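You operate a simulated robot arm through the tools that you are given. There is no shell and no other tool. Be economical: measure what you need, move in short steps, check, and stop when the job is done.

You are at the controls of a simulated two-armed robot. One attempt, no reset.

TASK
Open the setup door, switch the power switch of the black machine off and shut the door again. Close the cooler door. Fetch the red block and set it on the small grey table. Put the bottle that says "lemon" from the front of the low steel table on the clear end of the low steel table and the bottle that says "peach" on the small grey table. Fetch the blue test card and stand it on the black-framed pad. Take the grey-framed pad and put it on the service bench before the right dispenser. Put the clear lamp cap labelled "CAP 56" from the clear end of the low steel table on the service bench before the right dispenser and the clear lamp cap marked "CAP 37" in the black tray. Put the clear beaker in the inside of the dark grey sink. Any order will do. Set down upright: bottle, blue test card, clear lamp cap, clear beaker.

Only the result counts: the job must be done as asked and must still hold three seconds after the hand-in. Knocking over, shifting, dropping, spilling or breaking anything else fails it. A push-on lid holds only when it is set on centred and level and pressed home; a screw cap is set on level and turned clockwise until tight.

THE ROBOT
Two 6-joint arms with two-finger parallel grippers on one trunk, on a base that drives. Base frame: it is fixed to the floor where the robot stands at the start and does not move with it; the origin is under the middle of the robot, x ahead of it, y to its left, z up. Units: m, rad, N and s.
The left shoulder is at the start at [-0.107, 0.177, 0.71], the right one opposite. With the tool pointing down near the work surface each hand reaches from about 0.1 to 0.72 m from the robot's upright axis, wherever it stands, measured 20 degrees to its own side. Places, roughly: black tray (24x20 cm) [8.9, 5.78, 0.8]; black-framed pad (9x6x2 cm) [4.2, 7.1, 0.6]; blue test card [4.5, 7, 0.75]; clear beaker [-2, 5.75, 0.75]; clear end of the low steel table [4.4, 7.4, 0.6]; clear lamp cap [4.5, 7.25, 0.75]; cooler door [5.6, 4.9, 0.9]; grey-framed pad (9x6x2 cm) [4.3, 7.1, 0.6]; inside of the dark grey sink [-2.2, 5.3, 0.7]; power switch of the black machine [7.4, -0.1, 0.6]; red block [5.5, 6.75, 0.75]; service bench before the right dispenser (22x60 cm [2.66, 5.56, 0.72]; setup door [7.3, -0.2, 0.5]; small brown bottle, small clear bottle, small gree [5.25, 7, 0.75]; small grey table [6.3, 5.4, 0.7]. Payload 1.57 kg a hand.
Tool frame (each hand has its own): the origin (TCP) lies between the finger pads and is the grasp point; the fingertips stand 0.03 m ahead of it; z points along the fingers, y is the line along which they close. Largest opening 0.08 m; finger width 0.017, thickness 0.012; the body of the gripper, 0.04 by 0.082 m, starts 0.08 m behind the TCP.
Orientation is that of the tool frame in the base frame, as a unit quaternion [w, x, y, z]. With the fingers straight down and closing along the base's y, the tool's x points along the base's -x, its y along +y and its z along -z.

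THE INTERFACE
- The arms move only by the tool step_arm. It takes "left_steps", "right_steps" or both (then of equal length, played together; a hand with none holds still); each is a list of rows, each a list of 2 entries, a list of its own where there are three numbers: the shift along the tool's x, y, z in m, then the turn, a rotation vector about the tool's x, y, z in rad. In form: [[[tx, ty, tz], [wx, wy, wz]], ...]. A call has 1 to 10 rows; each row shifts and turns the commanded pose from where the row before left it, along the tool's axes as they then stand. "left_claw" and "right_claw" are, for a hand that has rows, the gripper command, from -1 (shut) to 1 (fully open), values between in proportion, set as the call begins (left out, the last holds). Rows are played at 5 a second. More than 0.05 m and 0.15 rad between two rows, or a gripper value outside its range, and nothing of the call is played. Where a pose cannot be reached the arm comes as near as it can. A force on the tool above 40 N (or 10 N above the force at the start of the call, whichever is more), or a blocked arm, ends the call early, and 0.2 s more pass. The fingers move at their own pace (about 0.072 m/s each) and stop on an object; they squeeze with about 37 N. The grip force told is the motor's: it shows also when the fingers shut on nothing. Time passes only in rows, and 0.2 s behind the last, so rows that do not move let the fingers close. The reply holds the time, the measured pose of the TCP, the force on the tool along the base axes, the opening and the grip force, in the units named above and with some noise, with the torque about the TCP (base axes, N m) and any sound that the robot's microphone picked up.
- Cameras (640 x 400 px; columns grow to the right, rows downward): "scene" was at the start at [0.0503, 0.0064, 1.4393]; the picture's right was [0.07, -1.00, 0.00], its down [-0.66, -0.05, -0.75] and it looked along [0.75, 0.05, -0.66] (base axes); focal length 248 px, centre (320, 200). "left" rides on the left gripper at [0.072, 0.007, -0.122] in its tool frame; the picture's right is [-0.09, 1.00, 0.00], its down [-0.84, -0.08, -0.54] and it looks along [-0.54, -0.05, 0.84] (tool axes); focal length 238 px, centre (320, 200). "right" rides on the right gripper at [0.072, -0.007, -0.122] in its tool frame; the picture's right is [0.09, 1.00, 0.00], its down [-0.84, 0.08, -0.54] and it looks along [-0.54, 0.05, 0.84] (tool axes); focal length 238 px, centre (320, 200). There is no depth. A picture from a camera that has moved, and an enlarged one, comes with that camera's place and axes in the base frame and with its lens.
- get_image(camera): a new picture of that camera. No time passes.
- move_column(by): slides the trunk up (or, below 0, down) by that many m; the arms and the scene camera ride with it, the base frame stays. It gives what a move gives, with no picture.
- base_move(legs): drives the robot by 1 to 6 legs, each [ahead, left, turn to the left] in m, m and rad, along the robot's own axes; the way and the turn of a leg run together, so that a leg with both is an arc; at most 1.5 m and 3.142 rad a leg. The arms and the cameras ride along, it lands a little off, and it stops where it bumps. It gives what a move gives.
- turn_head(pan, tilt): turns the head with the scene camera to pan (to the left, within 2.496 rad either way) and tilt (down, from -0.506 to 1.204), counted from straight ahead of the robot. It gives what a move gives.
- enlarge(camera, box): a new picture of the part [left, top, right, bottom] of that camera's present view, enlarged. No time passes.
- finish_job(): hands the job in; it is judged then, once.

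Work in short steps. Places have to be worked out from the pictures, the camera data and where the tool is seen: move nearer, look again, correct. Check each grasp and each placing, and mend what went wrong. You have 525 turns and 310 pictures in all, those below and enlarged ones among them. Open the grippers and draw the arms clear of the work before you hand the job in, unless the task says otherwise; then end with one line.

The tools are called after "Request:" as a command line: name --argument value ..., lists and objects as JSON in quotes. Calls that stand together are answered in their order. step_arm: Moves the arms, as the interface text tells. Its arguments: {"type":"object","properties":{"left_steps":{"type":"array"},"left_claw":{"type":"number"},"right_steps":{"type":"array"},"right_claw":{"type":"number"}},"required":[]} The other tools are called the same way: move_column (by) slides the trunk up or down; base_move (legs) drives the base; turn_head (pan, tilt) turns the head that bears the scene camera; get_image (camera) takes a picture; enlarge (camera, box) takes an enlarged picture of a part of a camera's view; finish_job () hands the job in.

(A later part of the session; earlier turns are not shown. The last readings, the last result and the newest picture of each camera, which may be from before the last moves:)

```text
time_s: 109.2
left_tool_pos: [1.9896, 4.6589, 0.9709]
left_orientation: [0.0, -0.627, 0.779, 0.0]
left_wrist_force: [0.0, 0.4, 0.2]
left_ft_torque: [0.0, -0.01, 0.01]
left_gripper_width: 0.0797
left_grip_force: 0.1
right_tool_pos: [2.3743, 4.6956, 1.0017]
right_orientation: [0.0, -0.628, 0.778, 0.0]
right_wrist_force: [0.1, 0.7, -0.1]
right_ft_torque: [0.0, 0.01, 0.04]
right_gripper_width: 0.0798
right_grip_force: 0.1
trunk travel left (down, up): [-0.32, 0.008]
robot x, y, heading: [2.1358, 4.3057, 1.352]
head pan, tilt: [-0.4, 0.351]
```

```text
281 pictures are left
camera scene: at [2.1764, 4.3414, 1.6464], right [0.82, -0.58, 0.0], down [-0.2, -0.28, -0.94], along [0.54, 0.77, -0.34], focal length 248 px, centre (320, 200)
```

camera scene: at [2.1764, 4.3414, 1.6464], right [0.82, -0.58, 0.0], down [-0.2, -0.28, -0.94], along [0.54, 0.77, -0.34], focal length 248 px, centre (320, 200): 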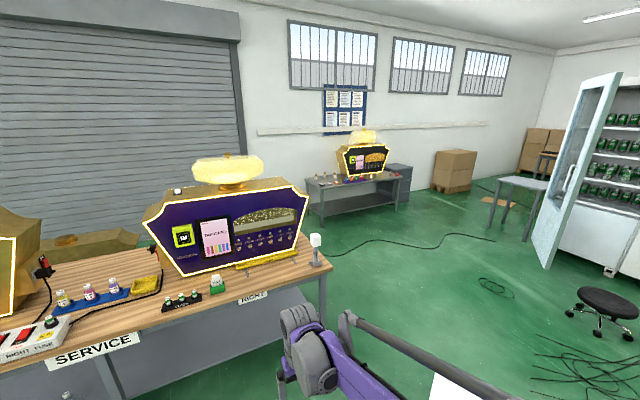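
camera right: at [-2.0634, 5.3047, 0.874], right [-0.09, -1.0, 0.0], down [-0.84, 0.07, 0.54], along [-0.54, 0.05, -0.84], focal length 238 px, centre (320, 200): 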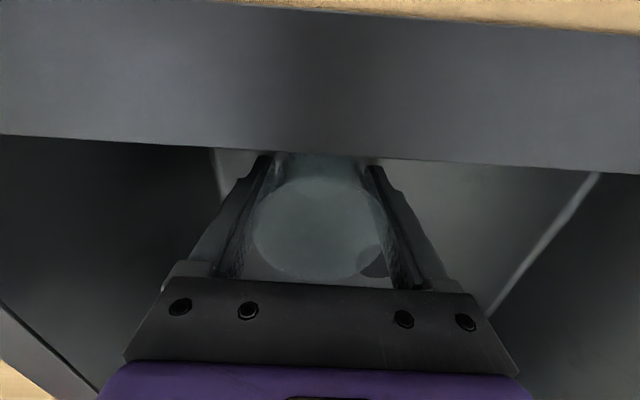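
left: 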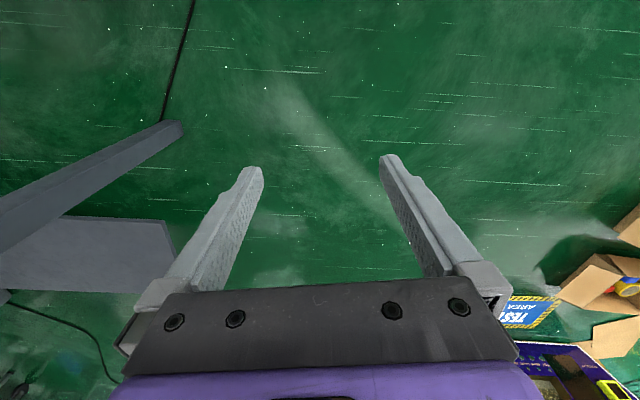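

The base was blocked by something on its right. I look down to the right to see what it touched.

Request:
turn_head --pan -1.5 --tilt 0.9

Request:
get_image --camera "scene"

```text
time_s: 110.5
left_tool_pos: [1.9903, 4.6586, 0.9716]
left_orientation: [0.0, -0.627, 0.779, 0.0]
left_wrist_force: [0.4, 0.8, -0.2]
left_ft_torque: [0.01, -0.01, 0.02]
left_gripper_width: 0.0802
left_grip_force: 0.1
right_tool_pos: [2.3741, 4.6951, 1.0012]
right_orientation: [0.001, -0.628, 0.778, 0.001]
right_wrist_force: [-0.8, -0.3, -0.2]
right_ft_torque: [0.0, 0.01, 0.02]
right_gripper_width: 0.0797
right_grip_force: 0.1
trunk travel left (down, up): [-0.32, 0.008]
robot x, y, heading: [2.1325, 4.3058, 1.355]
head pan, tilt: [-1.499, 0.901]
```

```text
280 pictures are left
camera scene: at [2.1982, 4.2544, 1.5989], right [-0.14, -0.99, 0.0], down [-0.78, 0.11, -0.62], along [0.62, -0.09, -0.78], focal length 248 px, centre (320, 200)
```

scene: 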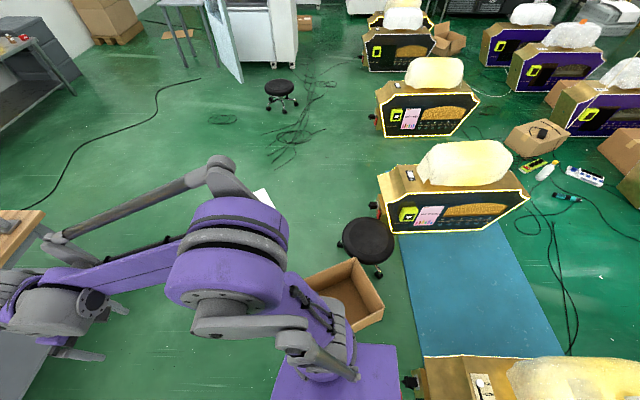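

A carton stands at about (2.6, 4.05) to the right; I barely touched it. I go ahead first, then around it toward the low steel table, keeping off the bench corner and the paper on the floor.

Request:
base_move --legs '[[0.55, 0, 0.045], [0, -0.7, 0], [0.5, -0.55, 0]]'

Request:
turn_head --pan -0.3 --tilt 0.35

Request:
get_image --camera "scene"

Request:
turn_head --pan -2.0 --tilt 0.6

Request:
get_image --camera "scene"

```text
time_s: 124.7
left_tool_pos: [3.3779, 5.468, 0.9715]
left_orientation: [0.0, -0.649, 0.76, 0.0]
left_wrist_force: [-0.8, 0.3, -0.7]
left_ft_torque: [-0.02, 0.0, -0.02]
left_gripper_width: 0.08
left_grip_force: 0.1
right_tool_pos: [3.7596, 5.5283, 1.0015]
right_orientation: [0.001, -0.65, 0.76, 0.0]
right_wrist_force: [-0.1, 0.1, -0.7]
right_ft_torque: [0.0, -0.01, 0.03]
right_gripper_width: 0.0802
right_grip_force: 0.1
trunk travel left (down, up): [-0.32, 0.008]
robot x, y, heading: [3.5407, 5.1267, 1.414]
head pan, tilt: [-1.499, 0.901]
```

```text
time_s: 126.1
left_tool_pos: [3.3779, 5.4684, 0.9714]
left_orientation: [0.0, -0.65, 0.76, 0.0]
left_wrist_force: [-0.2, 0.6, 0.7]
left_ft_torque: [0.0, 0.0, -0.03]
left_gripper_width: 0.08
left_grip_force: 0.1
right_tool_pos: [3.7596, 5.5279, 1.0013]
right_orientation: [-0.001, -0.65, 0.76, 0.0]
right_wrist_force: [-0.3, -0.8, 0.6]
right_ft_torque: [0.02, 0.0, -0.02]
right_gripper_width: 0.08
right_grip_force: 0.1
trunk travel left (down, up): [-0.32, 0.008]
robot x, y, heading: [3.5429, 5.1291, 1.415]
head pan, tilt: [-0.3, 0.351]
```

```text
279 pictures are left
camera scene: at [3.5754, 5.1672, 1.6464], right [0.9, -0.44, 0.0], down [-0.15, -0.31, -0.94], along [0.41, 0.84, -0.34], focal length 248 px, centre (320, 200)
```

scene: 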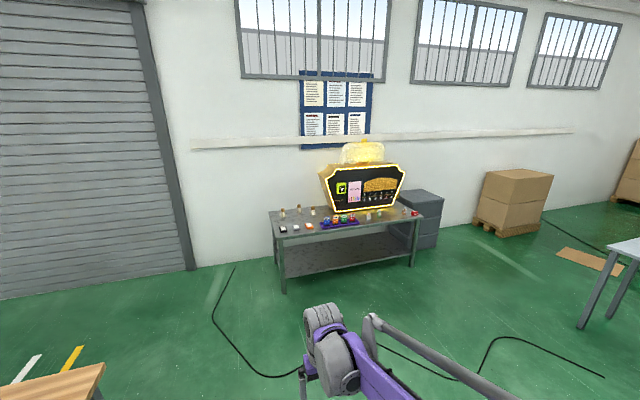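

```text
time_s: 127.8
left_tool_pos: [3.3771, 5.4678, 0.9713]
left_orientation: [0.0, -0.65, 0.76, 0.001]
left_wrist_force: [0.3, 0.0, 0.3]
left_ft_torque: [0.01, -0.01, 0.02]
left_gripper_width: 0.08
left_grip_force: 0.0
right_tool_pos: [3.7602, 5.5285, 1.0007]
right_orientation: [0.0, -0.65, 0.76, 0.0]
right_wrist_force: [0.0, 0.2, -0.2]
right_ft_torque: [0.0, 0.03, 0.0]
right_gripper_width: 0.0799
right_grip_force: 0.1
trunk travel left (down, up): [-0.32, 0.008]
robot x, y, heading: [3.5423, 5.1293, 1.415]
head pan, tilt: [-2.0, 0.6]
```

```text
278 pictures are left
camera scene: at [3.608, 5.0348, 1.6237], right [-0.55, -0.83, 0.0], down [-0.47, 0.31, -0.83], along [0.69, -0.46, -0.56], focal length 248 px, centre (320, 200)
```

scene: 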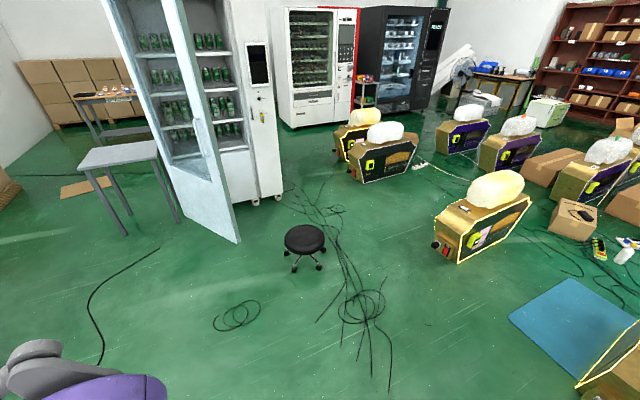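

The low steel table's front edge runs from about (4.13, 7.05) to (5.56, 6.82), about 0.62 m high. I drive to a standoff in front of its left part and look closely.

Request:
base_move --legs '[[0.55, -0.45, 0], [0.55, -0.45, 0]]'

Request:
turn_head --pan 0.0 --tilt 0.75

Request:
get_image --camera "scene"

Request:
enlarge --camera "scene" --box '[180, 60, 340, 160]'

Request:
enlarge --camera "scene" --box '[320, 60, 520, 185]'

```text
time_s: 136.3
left_tool_pos: [4.4303, 6.395, 0.9717]
left_orientation: [0.0, -0.647, 0.762, -0.001]
left_wrist_force: [-0.5, 0.2, 0.0]
left_ft_torque: [0.01, 0.0, 0.0]
left_gripper_width: 0.0798
left_grip_force: 0.1
right_tool_pos: [4.8144, 6.4522, 1.0008]
right_orientation: [0.0, -0.647, 0.762, 0.001]
right_wrist_force: [-0.3, -0.2, -0.5]
right_ft_torque: [0.02, 0.01, -0.01]
right_gripper_width: 0.08
right_grip_force: 0.0
trunk travel left (down, up): [-0.32, 0.008]
robot x, y, heading: [4.5913, 6.0509, 1.407]
head pan, tilt: [-2.0, 0.6]
```

```text
time_s: 138.2
left_tool_pos: [4.4308, 6.3958, 0.9719]
left_orientation: [0.0, -0.647, 0.763, -0.001]
left_wrist_force: [-0.1, -0.3, -0.4]
left_ft_torque: [-0.01, 0.02, 0.04]
left_gripper_width: 0.0799
left_grip_force: 0.0
right_tool_pos: [4.8131, 6.4522, 1.002]
right_orientation: [0.001, -0.647, 0.763, -0.001]
right_wrist_force: [0.4, -0.1, 0.0]
right_ft_torque: [-0.02, -0.01, 0.0]
right_gripper_width: 0.0802
right_grip_force: 0.1
trunk travel left (down, up): [-0.32, 0.008]
robot x, y, heading: [4.5874, 6.0493, 1.407]
head pan, tilt: [0.0, 0.75]
```

```text
277 pictures are left
camera scene: at [4.5983, 6.0913, 1.6108], right [0.99, -0.16, 0.0], down [-0.11, -0.67, -0.73], along [0.12, 0.72, -0.68], focal length 248 px, centre (320, 200)
```

scene: 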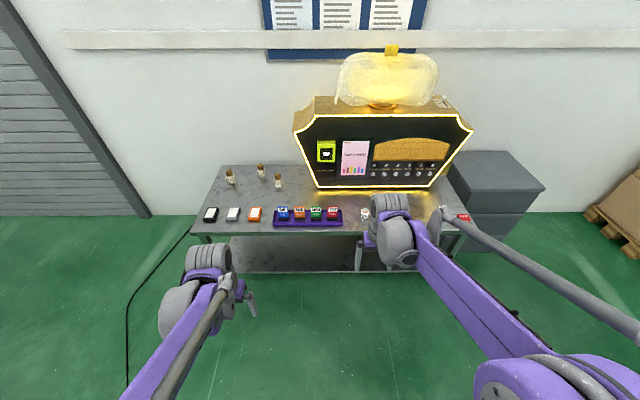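

```text
4.00 times, centred on (260, 110) of scene
camera zoom: at [4.5983, 6.0913, 1.6108], right [0.99, -0.16, 0.0], down [-0.11, -0.67, -0.73], along [0.12, 0.72, -0.68], focal length 994 px, centre (560, 560)
```

zoom: 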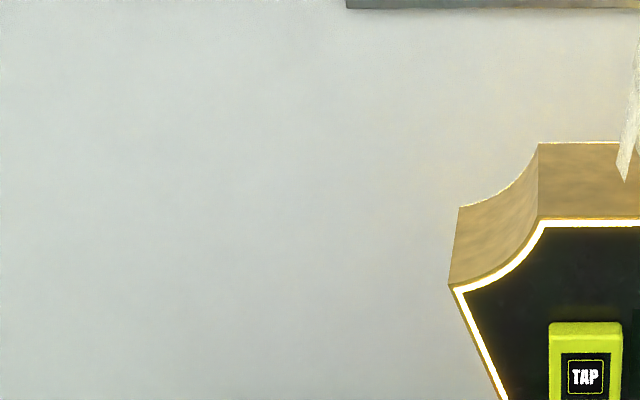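

```text
3.20 times, centred on (420, 122) of scene
camera zoom: at [4.5983, 6.0913, 1.6108], right [0.99, -0.16, 0.0], down [-0.11, -0.67, -0.73], along [0.12, 0.72, -0.68], focal length 795 px, centre (0, 448)
```

zoom: 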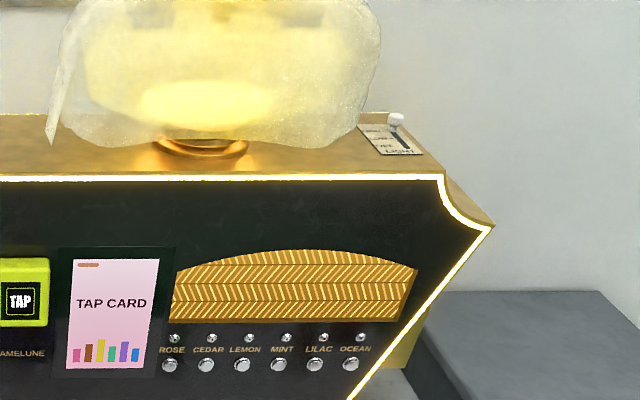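

Objects are lower in the view; I enlarge the table top itself.

Request:
enlarge --camera "scene" --box '[195, 150, 345, 244]'

Request:
enlarge --camera "scene" --box '[340, 170, 480, 258]'

```text
4.26 times, centred on (270, 197) of scene
camera zoom: at [4.5983, 6.0913, 1.6108], right [0.99, -0.16, 0.0], down [-0.11, -0.67, -0.73], along [0.12, 0.72, -0.68], focal length 1057 px, centre (533, 213)
```

zoom: 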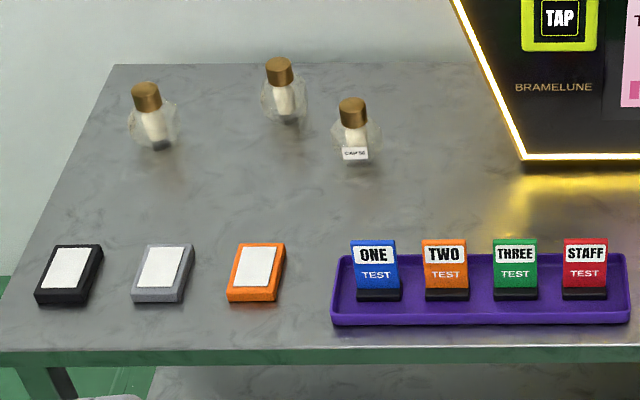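

```text
4.55 times, centred on (410, 214) of scene
camera zoom: at [4.5983, 6.0913, 1.6108], right [0.99, -0.16, 0.0], down [-0.11, -0.67, -0.73], along [0.12, 0.72, -0.68], focal length 1129 px, centre (-89, 136)
```

zoom: 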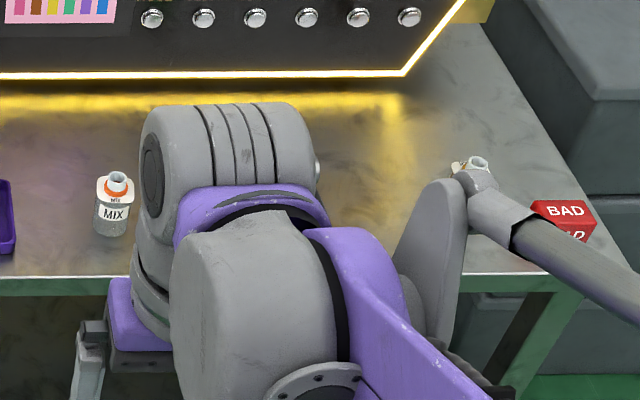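

Left to right I see three caps at the back, black/grey/orange pads, then the card tray with the blue "ONE" card. I drive closer, centred on the left part, and lower the trunk.

Request:
base_move --legs '[[0.36, 0.32, 0.0]]'

Request:
move_column --by -0.15

Request:
turn_head --pan 0.0 --tilt 0.9

Request:
get_image --camera "scene"

Request:
get_image --camera "right"

Request:
get_image --camera "left"

```text
time_s: 141.6
left_tool_pos: [4.1779, 6.8056, 0.9713]
left_orientation: [0.0, -0.647, 0.763, 0.0]
left_wrist_force: [0.1, 0.4, 0.1]
left_ft_torque: [0.0, -0.01, 0.0]
left_gripper_width: 0.0797
left_grip_force: 0.0
right_tool_pos: [4.5601, 6.8615, 1.0009]
right_orientation: [0.0, -0.647, 0.762, 0.0]
right_wrist_force: [0.6, -0.6, 0.6]
right_ft_torque: [0.01, 0.03, 0.01]
right_gripper_width: 0.0799
right_grip_force: 0.0
trunk travel left (down, up): [-0.32, 0.008]
robot x, y, heading: [4.3381, 6.4603, 1.404]
head pan, tilt: [0.0, 0.75]
```

```text
time_s: 143.3
left_tool_pos: [4.1775, 6.8059, 0.8219]
left_orientation: [0.001, -0.647, 0.763, 0.0]
left_wrist_force: [-0.6, 0.2, 0.1]
left_ft_torque: [-0.02, 0.0, 0.02]
left_gripper_width: 0.0799
left_grip_force: 0.1
right_tool_pos: [4.5598, 6.8622, 0.8511]
right_orientation: [0.0, -0.646, 0.763, 0.0]
right_wrist_force: [-0.1, 0.0, -0.3]
right_ft_torque: [0.02, 0.0, 0.0]
right_gripper_width: 0.0799
right_grip_force: 0.1
trunk travel left (down, up): [-0.17, 0.158]
robot x, y, heading: [4.3355, 6.4601, 1.407]
head pan, tilt: [0.0, 0.75]
```

```text
time_s: 144.1
left_tool_pos: [4.1779, 6.8059, 0.8213]
left_orientation: [0.0, -0.647, 0.763, -0.001]
left_wrist_force: [0.3, 0.2, 0.0]
left_ft_torque: [-0.04, 0.01, 0.0]
left_gripper_width: 0.0801
left_grip_force: 0.1
right_tool_pos: [4.5599, 6.862, 0.852]
right_orientation: [0.0, -0.647, 0.762, 0.0]
right_wrist_force: [-0.4, 1.0, -0.2]
right_ft_torque: [-0.01, -0.04, 0.02]
right_gripper_width: 0.0798
right_grip_force: 0.0
trunk travel left (down, up): [-0.17, 0.158]
robot x, y, heading: [4.3378, 6.4622, 1.406]
head pan, tilt: [0.0, 0.901]
```

```text
272 pictures are left
camera scene: at [4.3438, 6.5009, 1.4452], right [0.99, -0.16, 0.0], down [-0.13, -0.77, -0.62], along [0.1, 0.61, -0.78], focal length 248 px, centre (320, 200)
```

scene: 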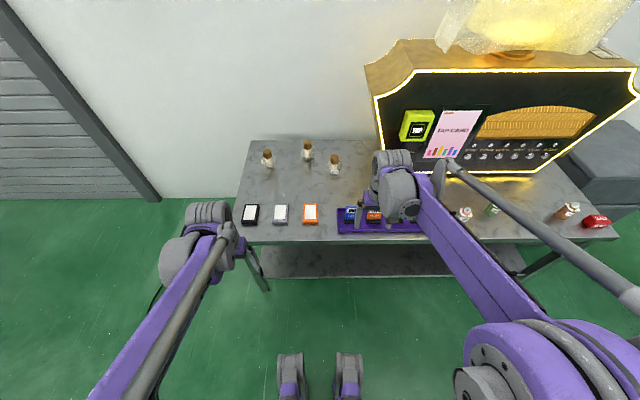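

```text
271 pictures are left
camera right: at [4.5554, 6.7906, 0.9729], right [-1.0, 0.07, 0.0], down [0.06, 0.84, 0.54], along [0.04, 0.54, -0.84], focal length 238 px, centre (320, 200)
```

right: 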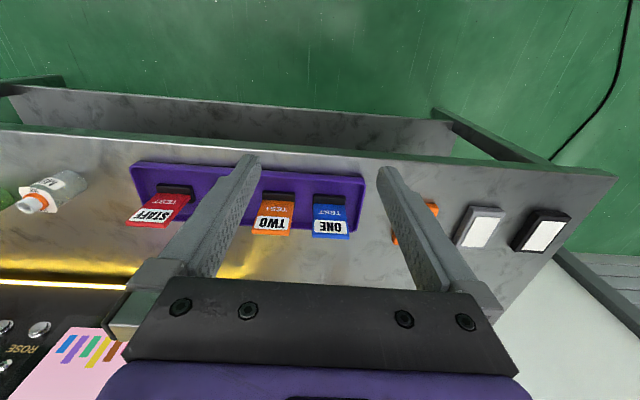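

```text
270 pictures are left
camera left: at [4.1601, 6.7368, 0.9426], right [-0.97, 0.25, 0.0], down [0.21, 0.81, 0.54], along [0.14, 0.52, -0.84], focal length 238 px, centre (320, 200)
```

left: 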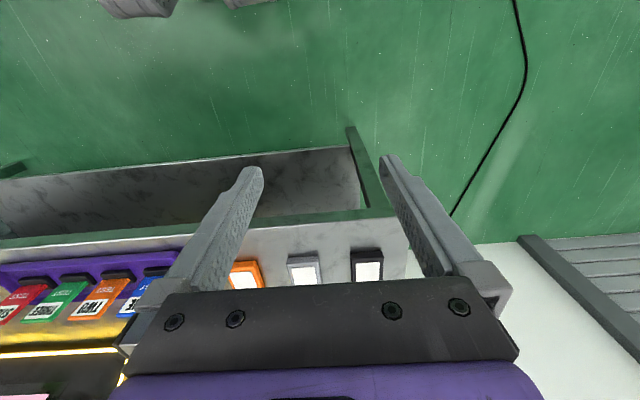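

Solving both views, the table top is at about z 0.617, edge y≈6.94 at x 4.55; the blue card stands near (4.552, 7.02). I rotate the right hand 90° so the fingers can pinch the card across its faces.

Request:
step_arm --right_steps '[[[0, 0, 0], [0, 0, -0.15]], [[0, 0, 0], [0, 0, -0.15]], [[0, 0, 0], [0, 0, -0.15]], [[0, 0, 0], [0, 0, -0.15]], [[0, 0, 0], [0, 0, -0.15]], [[0, 0, 0], [0, 0, -0.15]], [[0, 0, 0], [0, 0, -0.15]], [[0, 0, 0], [0, 0, -0.15]], [[0, 0, 0], [0, 0, -0.15]], [[0, 0, 0], [0, 0, -0.15]]]'

Request:
step_arm --right_steps '[[[-0.01, -0.04, 0], [0, 0, -0.07]], [[-0.01, -0.05, 0], [0, 0, 0]], [[-0.01, -0.03, 0], [0, 0, 0]]]'

Request:
get_image --camera "right"

```text
time_s: 146.2
left_tool_pos: [4.1781, 6.8061, 0.8212]
left_orientation: [0.0, -0.647, 0.762, 0.0]
left_wrist_force: [-0.1, 0.1, -0.6]
left_ft_torque: [0.0, 0.01, 0.0]
left_gripper_width: 0.08
left_grip_force: 0.2
right_tool_pos: [4.5596, 6.8618, 0.8515]
right_orientation: [0.0, 0.993, -0.116, 0.0]
right_wrist_force: [-0.9, 0.5, -0.8]
right_ft_torque: [-0.02, -0.01, -0.01]
right_gripper_width: 0.0801
right_grip_force: 0.1
trunk travel left (down, up): [-0.17, 0.158]
robot x, y, heading: [4.3382, 6.4618, 1.404]
head pan, tilt: [0.0, 0.901]
```

```text
refused: row 2 steps farther than a row can; nothing moved
```

```text
269 pictures are left
camera right: at [4.6321, 6.8522, 0.9727], right [-0.14, -0.99, 0.0], down [-0.83, 0.12, 0.54], along [-0.54, 0.08, -0.84], focal length 238 px, centre (320, 200)
```

right: 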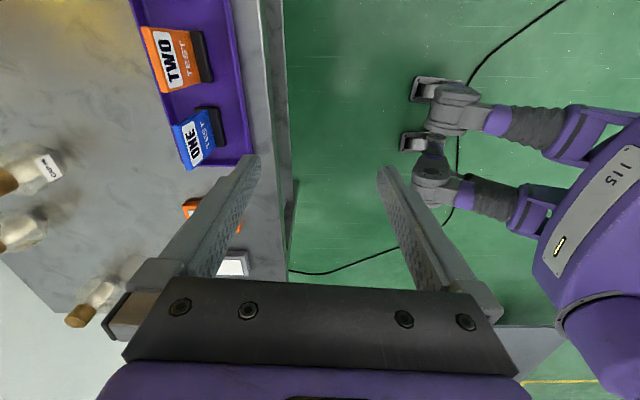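

Rotation works. I finish the turn and move over the blue card (about (4.556, 7.014)) in smaller steps.

Request:
step_arm --right_steps '[[[-0.01, -0.04, 0], [0, 0, -0.07]], [[-0.01, -0.04, 0], [0, 0, 0]], [[-0.01, -0.04, 0], [0, 0, 0]], [[0, -0.029, 0], [0, 0, 0]]]'

Request:
get_image --camera "right"

```text
time_s: 147.2
left_tool_pos: [4.1784, 6.8063, 0.8207]
left_orientation: [0.0, -0.647, 0.763, 0.0]
left_wrist_force: [0.6, 0.7, -0.1]
left_ft_torque: [0.03, 0.01, -0.03]
left_gripper_width: 0.08
left_grip_force: 0.1
right_tool_pos: [4.5591, 7.0148, 0.8507]
right_orientation: [0.0, 0.997, -0.082, 0.0]
right_wrist_force: [-0.8, 0.7, -0.5]
right_ft_torque: [0.01, -0.03, 0.03]
right_gripper_width: 0.0802
right_grip_force: 0.0
trunk travel left (down, up): [-0.17, 0.158]
robot x, y, heading: [4.3423, 6.4644, 1.403]
head pan, tilt: [0.0, 0.901]
```

```text
268 pictures are left
camera right: at [4.6321, 7.0096, 0.9717], right [-0.07, -1.0, 0.0], down [-0.84, 0.06, 0.54], along [-0.54, 0.04, -0.84], focal length 238 px, centre (320, 200)
```

right: 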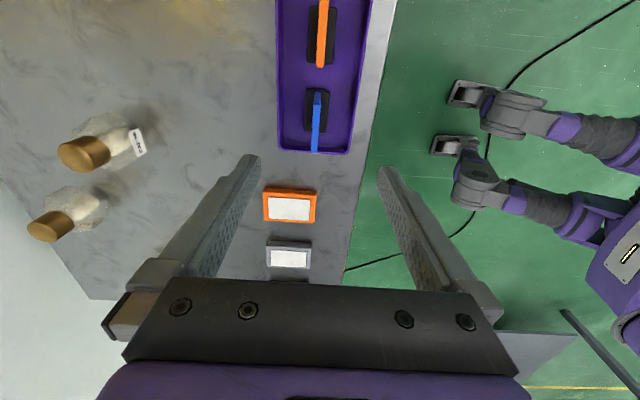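

The card is edge-on, centred between the fingers (base about (4.557, 7.02)). I shift 4 mm and lower to TCP z≈0.687, then look.

Request:
step_arm --right_steps '[[[0, -0.004, 0.04], [0, 0, 0]], [[0, 0, 0.04], [0, 0, 0]], [[0, 0, 0.04], [0, 0, 0]], [[0, 0, 0.043], [0, 0, 0]]]'

Request:
get_image --camera "right"

```text
time_s: 148.2
left_tool_pos: [4.1777, 6.8045, 0.8217]
left_orientation: [0.0, -0.646, 0.763, 0.0]
left_wrist_force: [0.3, -0.2, 0.5]
left_ft_torque: [0.0, 0.02, 0.03]
left_gripper_width: 0.0802
left_grip_force: 0.1
right_tool_pos: [4.5598, 7.0184, 0.6873]
right_orientation: [0.0, 0.997, -0.084, 0.0]
right_wrist_force: [0.6, 0.0, 0.2]
right_ft_torque: [-0.01, 0.0, -0.01]
right_gripper_width: 0.0801
right_grip_force: 0.1
trunk travel left (down, up): [-0.17, 0.158]
robot x, y, heading: [4.3372, 6.4629, 1.402]
head pan, tilt: [0.0, 0.901]
```

```text
267 pictures are left
camera right: at [4.6321, 7.0142, 0.8089], right [-0.07, -1.0, 0.0], down [-0.84, 0.06, 0.54], along [-0.54, 0.04, -0.84], focal length 238 px, centre (320, 200)
```

right: 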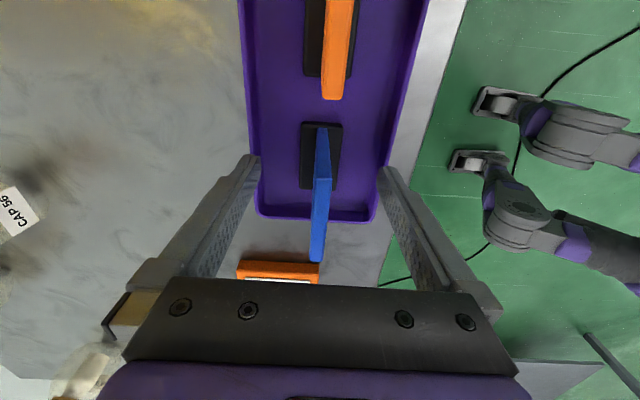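

Well aligned; the near cap also reads "CAP 56". I close on the card.

Request:
step_arm --right_steps '[[[0, 0, 0], [0, 0, 0]], [[0, 0, 0], [0, 0, 0]], [[0, 0, 0], [0, 0, 0]], [[0, 0, 0], [0, 0, 0]]]' --right_claw -1

Request:
step_arm --right_steps '[[[0, 0, -0.02], [0, 0, 0]], [[0, 0, -0.04], [0, 0, 0]], [[0, 0, -0.04], [0, 0, 0]], [[0, 0, -0.04], [0, 0, 0]]]'

Request:
get_image --camera "right"

```text
time_s: 149.2
left_tool_pos: [4.1773, 6.8063, 0.8207]
left_orientation: [0.001, -0.647, 0.762, 0.0]
left_wrist_force: [0.7, -0.6, -0.8]
left_ft_torque: [-0.03, -0.05, -0.01]
left_gripper_width: 0.0799
left_grip_force: 0.0
right_tool_pos: [4.5593, 7.0179, 0.6879]
right_orientation: [0.0, 0.997, -0.083, 0.0]
right_wrist_force: [-0.7, 1.3, -0.1]
right_ft_torque: [0.03, 0.01, 0.04]
right_gripper_width: 0.0072
right_grip_force: 26.7
trunk travel left (down, up): [-0.17, 0.158]
robot x, y, heading: [4.3369, 6.4599, 1.403]
head pan, tilt: [0.0, 0.901]
```

```text
time_s: 150.2
left_tool_pos: [4.1773, 6.8052, 0.8218]
left_orientation: [-0.001, -0.647, 0.763, 0.0]
left_wrist_force: [0.0, -0.6, -0.9]
left_ft_torque: [0.01, 0.0, 0.03]
left_gripper_width: 0.0799
left_grip_force: 0.2
right_tool_pos: [4.5564, 7.0187, 0.8313]
right_orientation: [-0.001, 0.997, -0.082, 0.0]
right_wrist_force: [-0.7, -0.2, -0.1]
right_ft_torque: [0.0, -0.01, 0.04]
right_gripper_width: 0.0072
right_grip_force: 26.5
trunk travel left (down, up): [-0.17, 0.158]
robot x, y, heading: [4.3376, 6.4605, 1.405]
head pan, tilt: [0.0, 0.901]
```

```text
266 pictures are left
camera right: at [4.6294, 7.0141, 0.9528], right [-0.07, -1.0, 0.0], down [-0.84, 0.06, 0.54], along [-0.54, 0.04, -0.84], focal length 238 px, centre (320, 200)
```

right: 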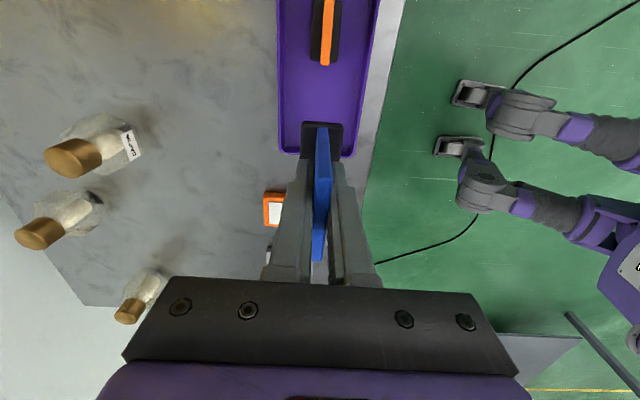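

The card with its base is lifted. I strafe the base left 0.40 m to bring the hand above the black-framed pad.

Request:
base_move --legs '[[0.0, 0.39, 0.0]]'

Request:
get_image --camera "right"

Request:
get_image --camera "scene"

```text
time_s: 154.2
left_tool_pos: [3.7924, 6.8711, 0.8211]
left_orientation: [0.0, -0.646, 0.764, 0.0]
left_wrist_force: [0.1, -0.5, -0.2]
left_ft_torque: [-0.03, 0.01, 0.01]
left_gripper_width: 0.08
left_grip_force: 0.1
right_tool_pos: [4.1707, 7.083, 0.8308]
right_orientation: [0.0, 0.996, -0.084, 0.002]
right_wrist_force: [0.2, -0.2, -1.3]
right_ft_torque: [0.03, -0.03, 0.02]
right_gripper_width: 0.0073
right_grip_force: 27.0
trunk travel left (down, up): [-0.17, 0.158]
robot x, y, heading: [3.9512, 6.5272, 1.404]
head pan, tilt: [0.0, 0.901]
```

```text
265 pictures are left
camera right: at [4.2435, 7.0788, 0.9522], right [-0.08, -1.0, 0.0], down [-0.84, 0.06, 0.54], along [-0.54, 0.04, -0.84], focal length 238 px, centre (320, 200)
```

right: 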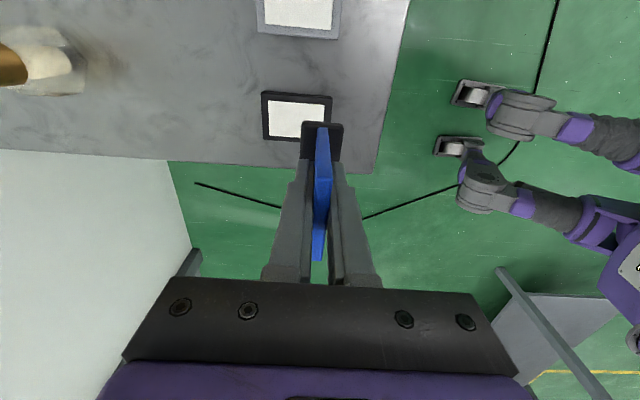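

```text
264 pictures are left
camera scene: at [3.9564, 6.5661, 1.4451], right [0.99, -0.17, 0.0], down [-0.13, -0.77, -0.62], along [0.1, 0.61, -0.78], focal length 248 px, centre (320, 200)
```

scene: 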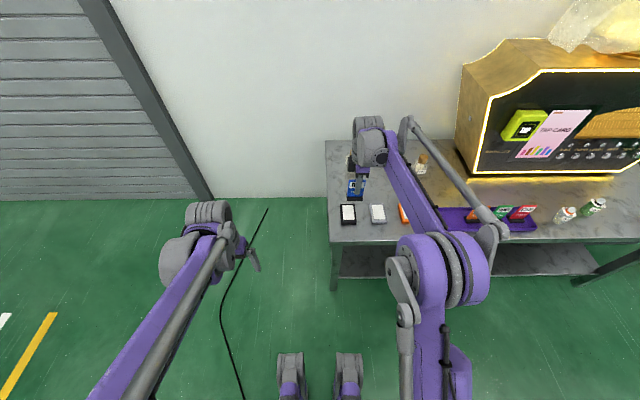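

Pad centre is at about (4.170, 7.114). I shift the card 31 mm ahead over it, lower to just above the pad, and check.

Request:
step_arm --right_steps '[[[-0.003, -0.0306, 0], [0, 0, 0]], [[0, 0, 0.04], [0, 0, 0]], [[0, 0, 0.04], [0, 0, 0]], [[0, 0, 0.03], [0, 0, 0]]]'

Request:
get_image --camera "right"

```text
time_s: 155.2
left_tool_pos: [3.7922, 6.8711, 0.8214]
left_orientation: [-0.001, -0.645, 0.764, 0.0]
left_wrist_force: [-0.4, 0.1, -0.5]
left_ft_torque: [-0.04, -0.02, 0.0]
left_gripper_width: 0.0799
left_grip_force: 0.2
right_tool_pos: [4.1714, 7.1144, 0.7219]
right_orientation: [-0.001, 0.996, -0.085, 0.0]
right_wrist_force: [0.0, -0.1, -0.1]
right_ft_torque: [-0.03, 0.05, -0.02]
right_gripper_width: 0.0073
right_grip_force: 26.4
trunk travel left (down, up): [-0.17, 0.158]
robot x, y, heading: [3.9456, 6.528, 1.404]
head pan, tilt: [0.0, 0.901]
```

```text
263 pictures are left
camera right: at [4.2441, 7.1104, 0.8423], right [-0.08, -1.0, 0.0], down [-0.84, 0.06, 0.54], along [-0.54, 0.04, -0.84], focal length 238 px, centre (320, 200)
```

right: 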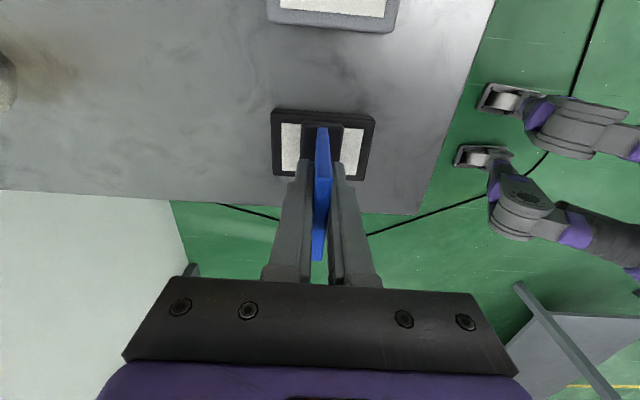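

Centred over the pad. I lower in small steps until contact.

Request:
step_arm --right_steps '[[[0, 0, 0.006], [0, 0, 0]], [[0, 0, 0.005], [0, 0, 0]], [[0, 0, 0.004], [0, 0, 0]], [[0, 0, 0.004], [0, 0, 0]]]'

```text
time_s: 156.2
left_tool_pos: [3.7914, 6.8696, 0.8214]
left_orientation: [0.001, -0.645, 0.764, 0.0]
left_wrist_force: [0.3, -0.2, -0.2]
left_ft_torque: [0.03, -0.01, -0.03]
left_gripper_width: 0.0804
left_grip_force: 0.0
right_tool_pos: [4.1711, 7.1143, 0.7041]
right_orientation: [-0.002, 0.996, -0.085, 0.0]
right_wrist_force: [1.4, 4.8, 23.2]
right_ft_torque: [0.23, 0.16, -0.02]
right_gripper_width: 0.0073
right_grip_force: 26.5
trunk travel left (down, up): [-0.17, 0.158]
robot x, y, heading: [3.9474, 6.5249, 1.4]
head pan, tilt: [0.0, 0.901]
```

Contact at 23 N; I ease up slightly, open, and check before rising.

Request:
step_arm --right_steps '[[[0, 0, -0.002], [0, 0, 0]]]'

Request:
step_arm --right_steps '[[[0, 0, 0], [0, 0, 0]], [[0, 0, 0], [0, 0, 0]], [[0, 0, 0], [0, 0, 0]]]' --right_claw 0.4

Request:
get_image --camera "right"

```text
time_s: 156.7
left_tool_pos: [3.7916, 6.8702, 0.8216]
left_orientation: [0.0, -0.645, 0.764, 0.0]
left_wrist_force: [0.3, 0.1, -0.5]
left_ft_torque: [0.0, -0.03, -0.01]
left_gripper_width: 0.0804
left_grip_force: 0.0
right_tool_pos: [4.1715, 7.114, 0.704]
right_orientation: [0.0, 0.997, -0.083, 0.0]
right_wrist_force: [-0.4, 2.7, 11.6]
right_ft_torque: [0.16, 0.15, -0.04]
right_gripper_width: 0.0073
right_grip_force: 26.6
trunk travel left (down, up): [-0.17, 0.158]
robot x, y, heading: [3.9489, 6.5257, 1.405]
head pan, tilt: [0.0, 0.901]
```

```text
time_s: 157.4
left_tool_pos: [3.7909, 6.8711, 0.8221]
left_orientation: [0.0, -0.646, 0.764, 0.0]
left_wrist_force: [-0.1, 0.2, 0.4]
left_ft_torque: [0.02, -0.01, 0.01]
left_gripper_width: 0.08
left_grip_force: 0.0
right_tool_pos: [4.1731, 7.1128, 0.7032]
right_orientation: [0.0, 0.997, -0.084, 0.0]
right_wrist_force: [-0.8, 0.5, 0.1]
right_ft_torque: [-0.02, 0.01, 0.0]
right_gripper_width: 0.0564
right_grip_force: 0.2
trunk travel left (down, up): [-0.17, 0.158]
robot x, y, heading: [3.9507, 6.5277, 1.406]
head pan, tilt: [0.0, 0.901]
```

```text
262 pictures are left
camera right: at [4.2449, 7.1095, 0.8248], right [-0.08, -1.0, 0.0], down [-0.84, 0.06, 0.54], along [-0.54, 0.04, -0.84], focal length 238 px, centre (320, 200)
```

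right: 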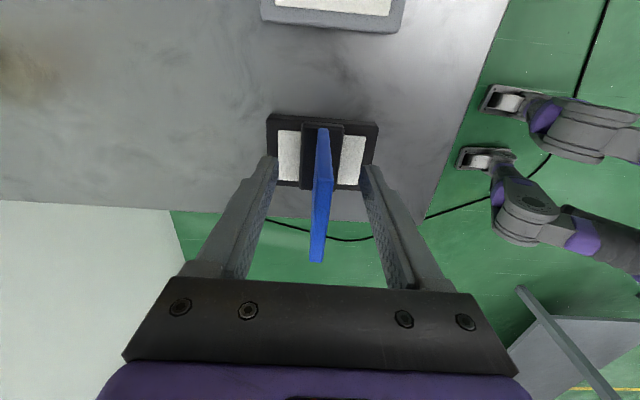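

The card stands on the pad. I raise the right hand and turn it back to its normal orientation.

Request:
step_arm --right_steps '[[[0, 0, -0.03], [0, 0, 0]], [[0, 0, -0.05], [0, 0, 0]], [[0, 0, -0.05], [0, 0, 0]], [[0, 0.04, 0], [0, 0, 0.15]], [[0, 0.04, 0], [0, 0, 0.15]], [[0, 0.04, 0], [0, 0, 0.15]], [[0, 0, 0], [0, 0, 0.15]], [[0, 0, 0], [0, 0, 0.15]], [[0, 0, 0], [0, 0, 0.15]]]' --right_claw 1

Request:
step_arm --right_steps '[[[0, 0, 0], [0, 0, 0.15]], [[0, 0, 0], [0, 0, 0.15]], [[0, 0, 0], [0, 0, 0.15]], [[0, 0, 0], [0, 0, 0.15]], [[0, 0, 0], [0, 0, 0.07]]]'

Request:
base_move --legs '[[0.02, -0.43, 0.0]]'

Request:
get_image --camera "left"

Request:
get_image --camera "scene"

```text
time_s: 159.4
left_tool_pos: [3.7913, 6.8714, 0.8216]
left_orientation: [-0.001, -0.645, 0.764, -0.001]
left_wrist_force: [-2.1, -0.2, 0.1]
left_ft_torque: [0.0, -0.01, -0.05]
left_gripper_width: 0.0799
left_grip_force: 0.0
right_tool_pos: [4.1362, 7.0008, 0.834]
right_orientation: [0.0, 0.86, -0.511, 0.0]
right_wrist_force: [-0.5, 0.1, -0.6]
right_ft_torque: [0.01, -0.02, 0.02]
right_gripper_width: 0.0799
right_grip_force: 0.1
trunk travel left (down, up): [-0.17, 0.158]
robot x, y, heading: [3.9501, 6.523, 1.408]
head pan, tilt: [0.0, 0.901]
```

```text
time_s: 160.7
left_tool_pos: [3.7922, 6.871, 0.8227]
left_orientation: [0.0, -0.646, 0.763, 0.001]
left_wrist_force: [0.8, 0.1, -0.2]
left_ft_torque: [0.0, -0.04, 0.03]
left_gripper_width: 0.0801
left_grip_force: 0.1
right_tool_pos: [4.1355, 7.0012, 0.8348]
right_orientation: [0.0, -0.645, 0.765, 0.001]
right_wrist_force: [-0.1, -0.1, 0.7]
right_ft_torque: [0.01, 0.02, -0.02]
right_gripper_width: 0.0798
right_grip_force: 0.2
trunk travel left (down, up): [-0.17, 0.158]
robot x, y, heading: [3.9515, 6.5249, 1.406]
head pan, tilt: [0.0, 0.901]
```

```text
time_s: 164.9
left_tool_pos: [4.2153, 6.8203, 0.8216]
left_orientation: [0.0, -0.642, 0.767, 0.0]
left_wrist_force: [-1.2, -0.4, -0.2]
left_ft_torque: [0.01, 0.01, 0.02]
left_gripper_width: 0.0798
left_grip_force: 0.1
right_tool_pos: [4.5608, 6.9463, 0.8339]
right_orientation: [0.0, -0.642, 0.767, 0.0]
right_wrist_force: [0.9, 0.8, 0.5]
right_ft_torque: [0.01, 0.01, 0.03]
right_gripper_width: 0.08
right_grip_force: 0.0
trunk travel left (down, up): [-0.17, 0.158]
robot x, y, heading: [4.3699, 6.4704, 1.391]
head pan, tilt: [0.0, 0.901]
```

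```text
261 pictures are left
camera left: at [4.1971, 6.7509, 0.9427], right [-0.96, 0.27, 0.0], down [0.22, 0.81, 0.54], along [0.14, 0.52, -0.84], focal length 238 px, centre (320, 200)
```

left: 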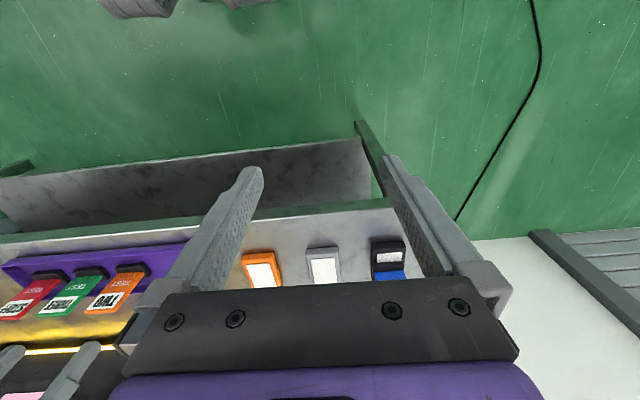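

```text
260 pictures are left
camera scene: at [4.3779, 6.5126, 1.4451], right [0.98, -0.18, 0.0], down [-0.14, -0.77, -0.62], along [0.11, 0.61, -0.78], focal length 248 px, centre (320, 200)
```

scene: 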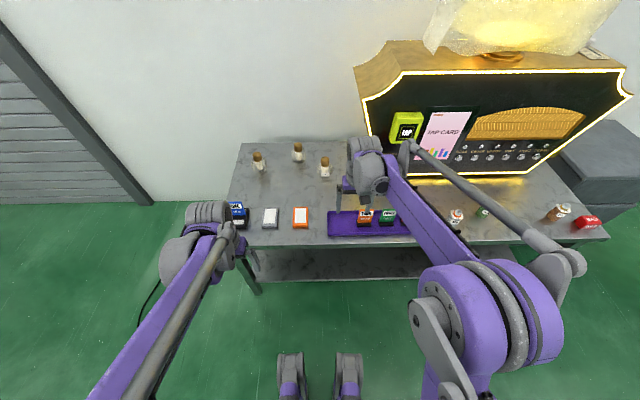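

Grey pad centre is about (4.283, 7.095). I move the left hand over it at height and look.

Request:
step_arm --left_steps '[[[-0.047, -0.003, 0], [0, 0, 0]], [[-0.047, -0.003, 0], [0, 0, 0]], [[-0.047, -0.003, 0], [0, 0, 0]], [[-0.047, -0.003, 0], [0, 0, 0]], [[-0.047, -0.003, 0], [0, 0, 0]], [[-0.048, -0.003, 0], [0, 0, 0]]]' --left_claw 1

Request:
get_image --camera "left"

```text
time_s: 166.3
left_tool_pos: [4.2816, 7.0959, 0.8233]
left_orientation: [-0.002, -0.641, 0.767, 0.0]
left_wrist_force: [-0.3, 0.0, -0.7]
left_ft_torque: [0.0, 0.02, 0.01]
left_gripper_width: 0.0802
left_grip_force: 0.1
right_tool_pos: [4.561, 6.9468, 0.8329]
right_orientation: [0.0, -0.643, 0.766, -0.001]
right_wrist_force: [-0.1, 0.0, -0.1]
right_ft_torque: [0.01, 0.0, 0.01]
right_gripper_width: 0.0799
right_grip_force: 0.1
trunk travel left (down, up): [-0.17, 0.158]
robot x, y, heading: [4.3717, 6.4752, 1.392]
head pan, tilt: [0.0, 0.901]
```

```text
259 pictures are left
camera left: at [4.2627, 7.0278, 0.945], right [-0.96, 0.27, 0.0], down [0.22, 0.81, 0.54], along [0.14, 0.52, -0.84], focal length 238 px, centre (320, 200)
```

left: 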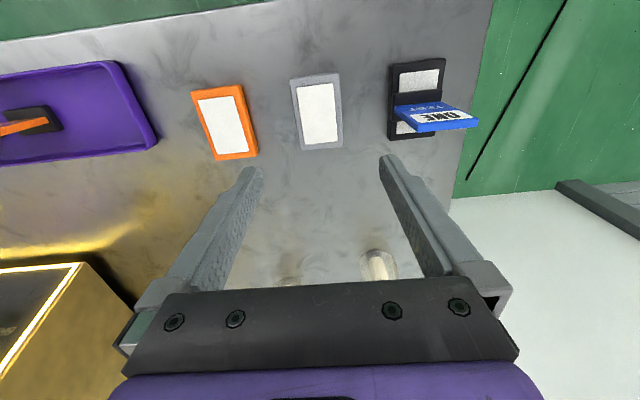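

Aligned within 4 mm. I correct and lower the left hand to TCP z≈0.652.

Request:
step_arm --left_steps '[[[0.003, -0.002, 0.04], [0, 0, 0]], [[0, 0, 0.045], [0, 0, 0]], [[0, 0, 0.045], [0, 0, 0]], [[0, 0, 0.038], [0, 0, 0]]]'

Request:
get_image --camera "left"

```text
time_s: 167.3
left_tool_pos: [4.2834, 7.091, 0.6549]
left_orientation: [0.0, -0.641, 0.767, 0.001]
left_wrist_force: [-0.1, -0.3, -0.7]
left_ft_torque: [0.01, -0.01, -0.02]
left_gripper_width: 0.08
left_grip_force: 0.0
right_tool_pos: [4.5608, 6.9471, 0.8335]
right_orientation: [0.0, -0.642, 0.767, -0.001]
right_wrist_force: [0.8, 0.1, 0.6]
right_ft_torque: [-0.01, 0.03, -0.01]
right_gripper_width: 0.0798
right_grip_force: 0.0
trunk travel left (down, up): [-0.17, 0.158]
robot x, y, heading: [4.3759, 6.4792, 1.389]
head pan, tilt: [0.0, 0.901]
```

```text
258 pictures are left
camera left: at [4.2648, 7.0225, 0.7757], right [-0.96, 0.27, 0.0], down [0.22, 0.81, 0.54], along [0.14, 0.52, -0.84], focal length 238 px, centre (320, 200)
```

left: 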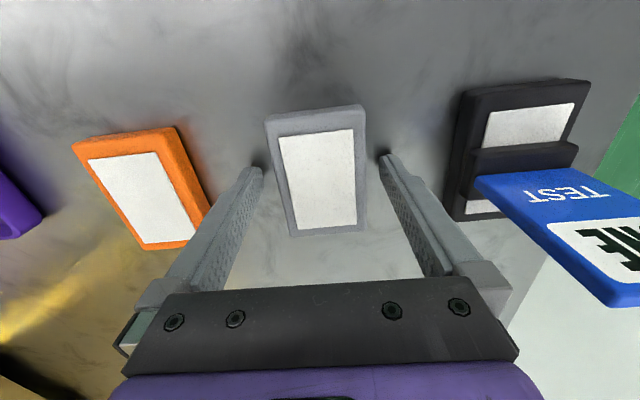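

Pad sits between the fingers. I lower 4 mm more and close.

Request:
step_arm --left_steps '[[[0, 0, 0.004], [0, 0, 0]], [[0, 0, 0], [0, 0, 0]]]'

Request:
step_arm --left_steps '[[[0, 0, 0], [0, 0, 0]], [[0, 0, 0], [0, 0, 0]], [[0, 0, 0], [0, 0, 0]]]' --left_claw -1

Request:
step_arm --left_steps '[[[0, 0, -0.03], [0, 0, 0]], [[0, 0, -0.04], [0, 0, 0]], [[0, 0, -0.05], [0, 0, 0]], [[0, 0, -0.05], [0, 0, 0]]]'

Request:
get_image --camera "left"

```text
time_s: 167.9
left_tool_pos: [4.2841, 7.0916, 0.6507]
left_orientation: [0.0, -0.641, 0.767, 0.0]
left_wrist_force: [-0.2, -0.2, -0.1]
left_ft_torque: [0.04, 0.02, 0.02]
left_gripper_width: 0.0797
left_grip_force: 0.0
right_tool_pos: [4.5614, 6.9465, 0.8324]
right_orientation: [0.0, -0.642, 0.766, 0.0]
right_wrist_force: [0.1, -0.2, 0.4]
right_ft_torque: [-0.02, -0.01, 0.01]
right_gripper_width: 0.0801
right_grip_force: 0.0
trunk travel left (down, up): [-0.17, 0.158]
robot x, y, heading: [4.3692, 6.4738, 1.391]
head pan, tilt: [0.0, 0.901]
```

```text
time_s: 168.7
left_tool_pos: [4.2836, 7.0907, 0.6502]
left_orientation: [0.0, -0.643, 0.766, 0.0]
left_wrist_force: [-0.8, 0.6, -0.2]
left_ft_torque: [0.03, -0.01, -0.01]
left_gripper_width: 0.059
left_grip_force: 36.7
right_tool_pos: [4.5619, 6.946, 0.8341]
right_orientation: [-0.001, -0.642, 0.766, 0.0]
right_wrist_force: [-0.1, -0.2, -0.2]
right_ft_torque: [0.0, 0.0, 0.0]
right_gripper_width: 0.08
right_grip_force: 0.1
trunk travel left (down, up): [-0.17, 0.158]
robot x, y, heading: [4.3712, 6.4754, 1.389]
head pan, tilt: [0.0, 0.901]
```

```text
time_s: 169.7
left_tool_pos: [4.2856, 7.0919, 0.82]
left_orientation: [0.0, -0.642, 0.767, -0.001]
left_wrist_force: [-0.2, 0.2, -0.4]
left_ft_torque: [-0.03, 0.0, 0.01]
left_gripper_width: 0.0589
left_grip_force: 37.0
right_tool_pos: [4.5615, 6.9461, 0.8332]
right_orientation: [-0.001, -0.642, 0.767, 0.0]
right_wrist_force: [-0.7, -0.1, -0.9]
right_ft_torque: [0.02, 0.04, 0.0]
right_gripper_width: 0.0801
right_grip_force: 0.0
trunk travel left (down, up): [-0.17, 0.158]
robot x, y, heading: [4.3696, 6.475, 1.389]
head pan, tilt: [0.0, 0.901]
```

```text
257 pictures are left
camera left: at [4.2671, 7.024, 0.9409], right [-0.96, 0.27, 0.0], down [0.22, 0.81, 0.54], along [0.14, 0.52, -0.84], focal length 238 px, centre (320, 200)
```

left: 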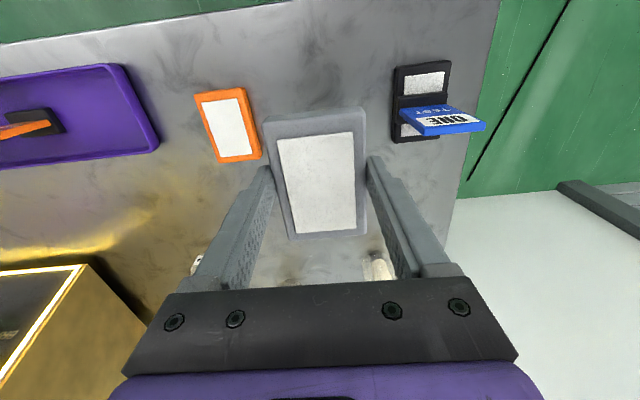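

Grey pad is held. I draw the left hand back and up, then move the base closer so the right hand can reach CAP 56 near (4.54, 7.29).

Request:
step_arm --left_steps '[[[0.045, 0, -0.015], [0, 0, 0]], [[0.045, 0, -0.015], [0, 0, 0]], [[0.045, 0, -0.015], [0, 0, 0]], [[0.045, 0, -0.015], [0, 0, 0]], [[0.045, 0, -0.015], [0, 0, 0]], [[0.045, 0, -0.015], [0, 0, 0]]]'

Request:
base_move --legs '[[0.17, 0.18, 0.0]]'

Request:
get_image --camera "right"

Request:
enlarge --camera "scene" --box '[230, 120, 470, 270]'

```text
time_s: 171.1
left_tool_pos: [4.237, 6.8249, 0.9083]
left_orientation: [0.0, -0.643, 0.766, -0.001]
left_wrist_force: [-0.4, 0.0, 0.1]
left_ft_torque: [0.01, 0.0, -0.02]
left_gripper_width: 0.0587
left_grip_force: 37.2
right_tool_pos: [4.5615, 6.9451, 0.8338]
right_orientation: [0.0, -0.642, 0.766, 0.0]
right_wrist_force: [0.3, 0.2, -0.1]
right_ft_torque: [0.01, 0.0, -0.01]
right_gripper_width: 0.0804
right_grip_force: 0.1
trunk travel left (down, up): [-0.17, 0.158]
robot x, y, heading: [4.3712, 6.4699, 1.389]
head pan, tilt: [0.0, 0.901]
```

```text
time_s: 173.3
left_tool_pos: [4.0904, 7.0264, 0.9083]
left_orientation: [0.0, -0.643, 0.766, 0.0]
left_wrist_force: [0.8, -0.5, -1.4]
left_ft_torque: [0.01, -0.01, 0.0]
left_gripper_width: 0.0588
left_grip_force: 36.9
right_tool_pos: [4.4138, 7.1457, 0.8335]
right_orientation: [0.0, -0.642, 0.767, 0.0]
right_wrist_force: [0.1, -0.1, -0.1]
right_ft_torque: [-0.02, 0.01, 0.01]
right_gripper_width: 0.0801
right_grip_force: 0.1
trunk travel left (down, up): [-0.17, 0.158]
robot x, y, heading: [4.2268, 6.6722, 1.396]
head pan, tilt: [0.0, 0.901]
```

```text
256 pictures are left
camera right: at [4.4091, 7.0743, 0.9552], right [-1.0, 0.08, 0.0], down [0.07, 0.84, 0.54], along [0.05, 0.54, -0.84], focal length 238 px, centre (320, 200)
```

right: 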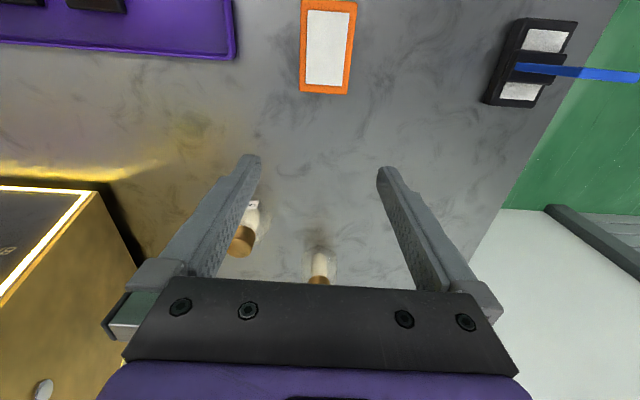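

```text
2.67 times, centred on (350, 195) of scene
camera zoom: at [4.2312, 6.7123, 1.4451], right [0.98, -0.18, 0.0], down [-0.14, -0.77, -0.62], along [0.11, 0.61, -0.78], focal length 663 px, centre (240, 213)
```

zoom: 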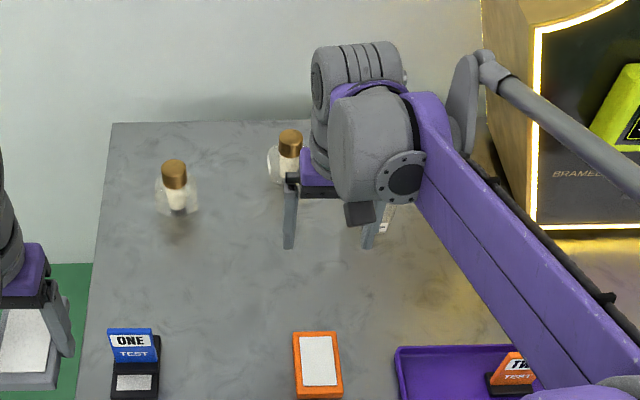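

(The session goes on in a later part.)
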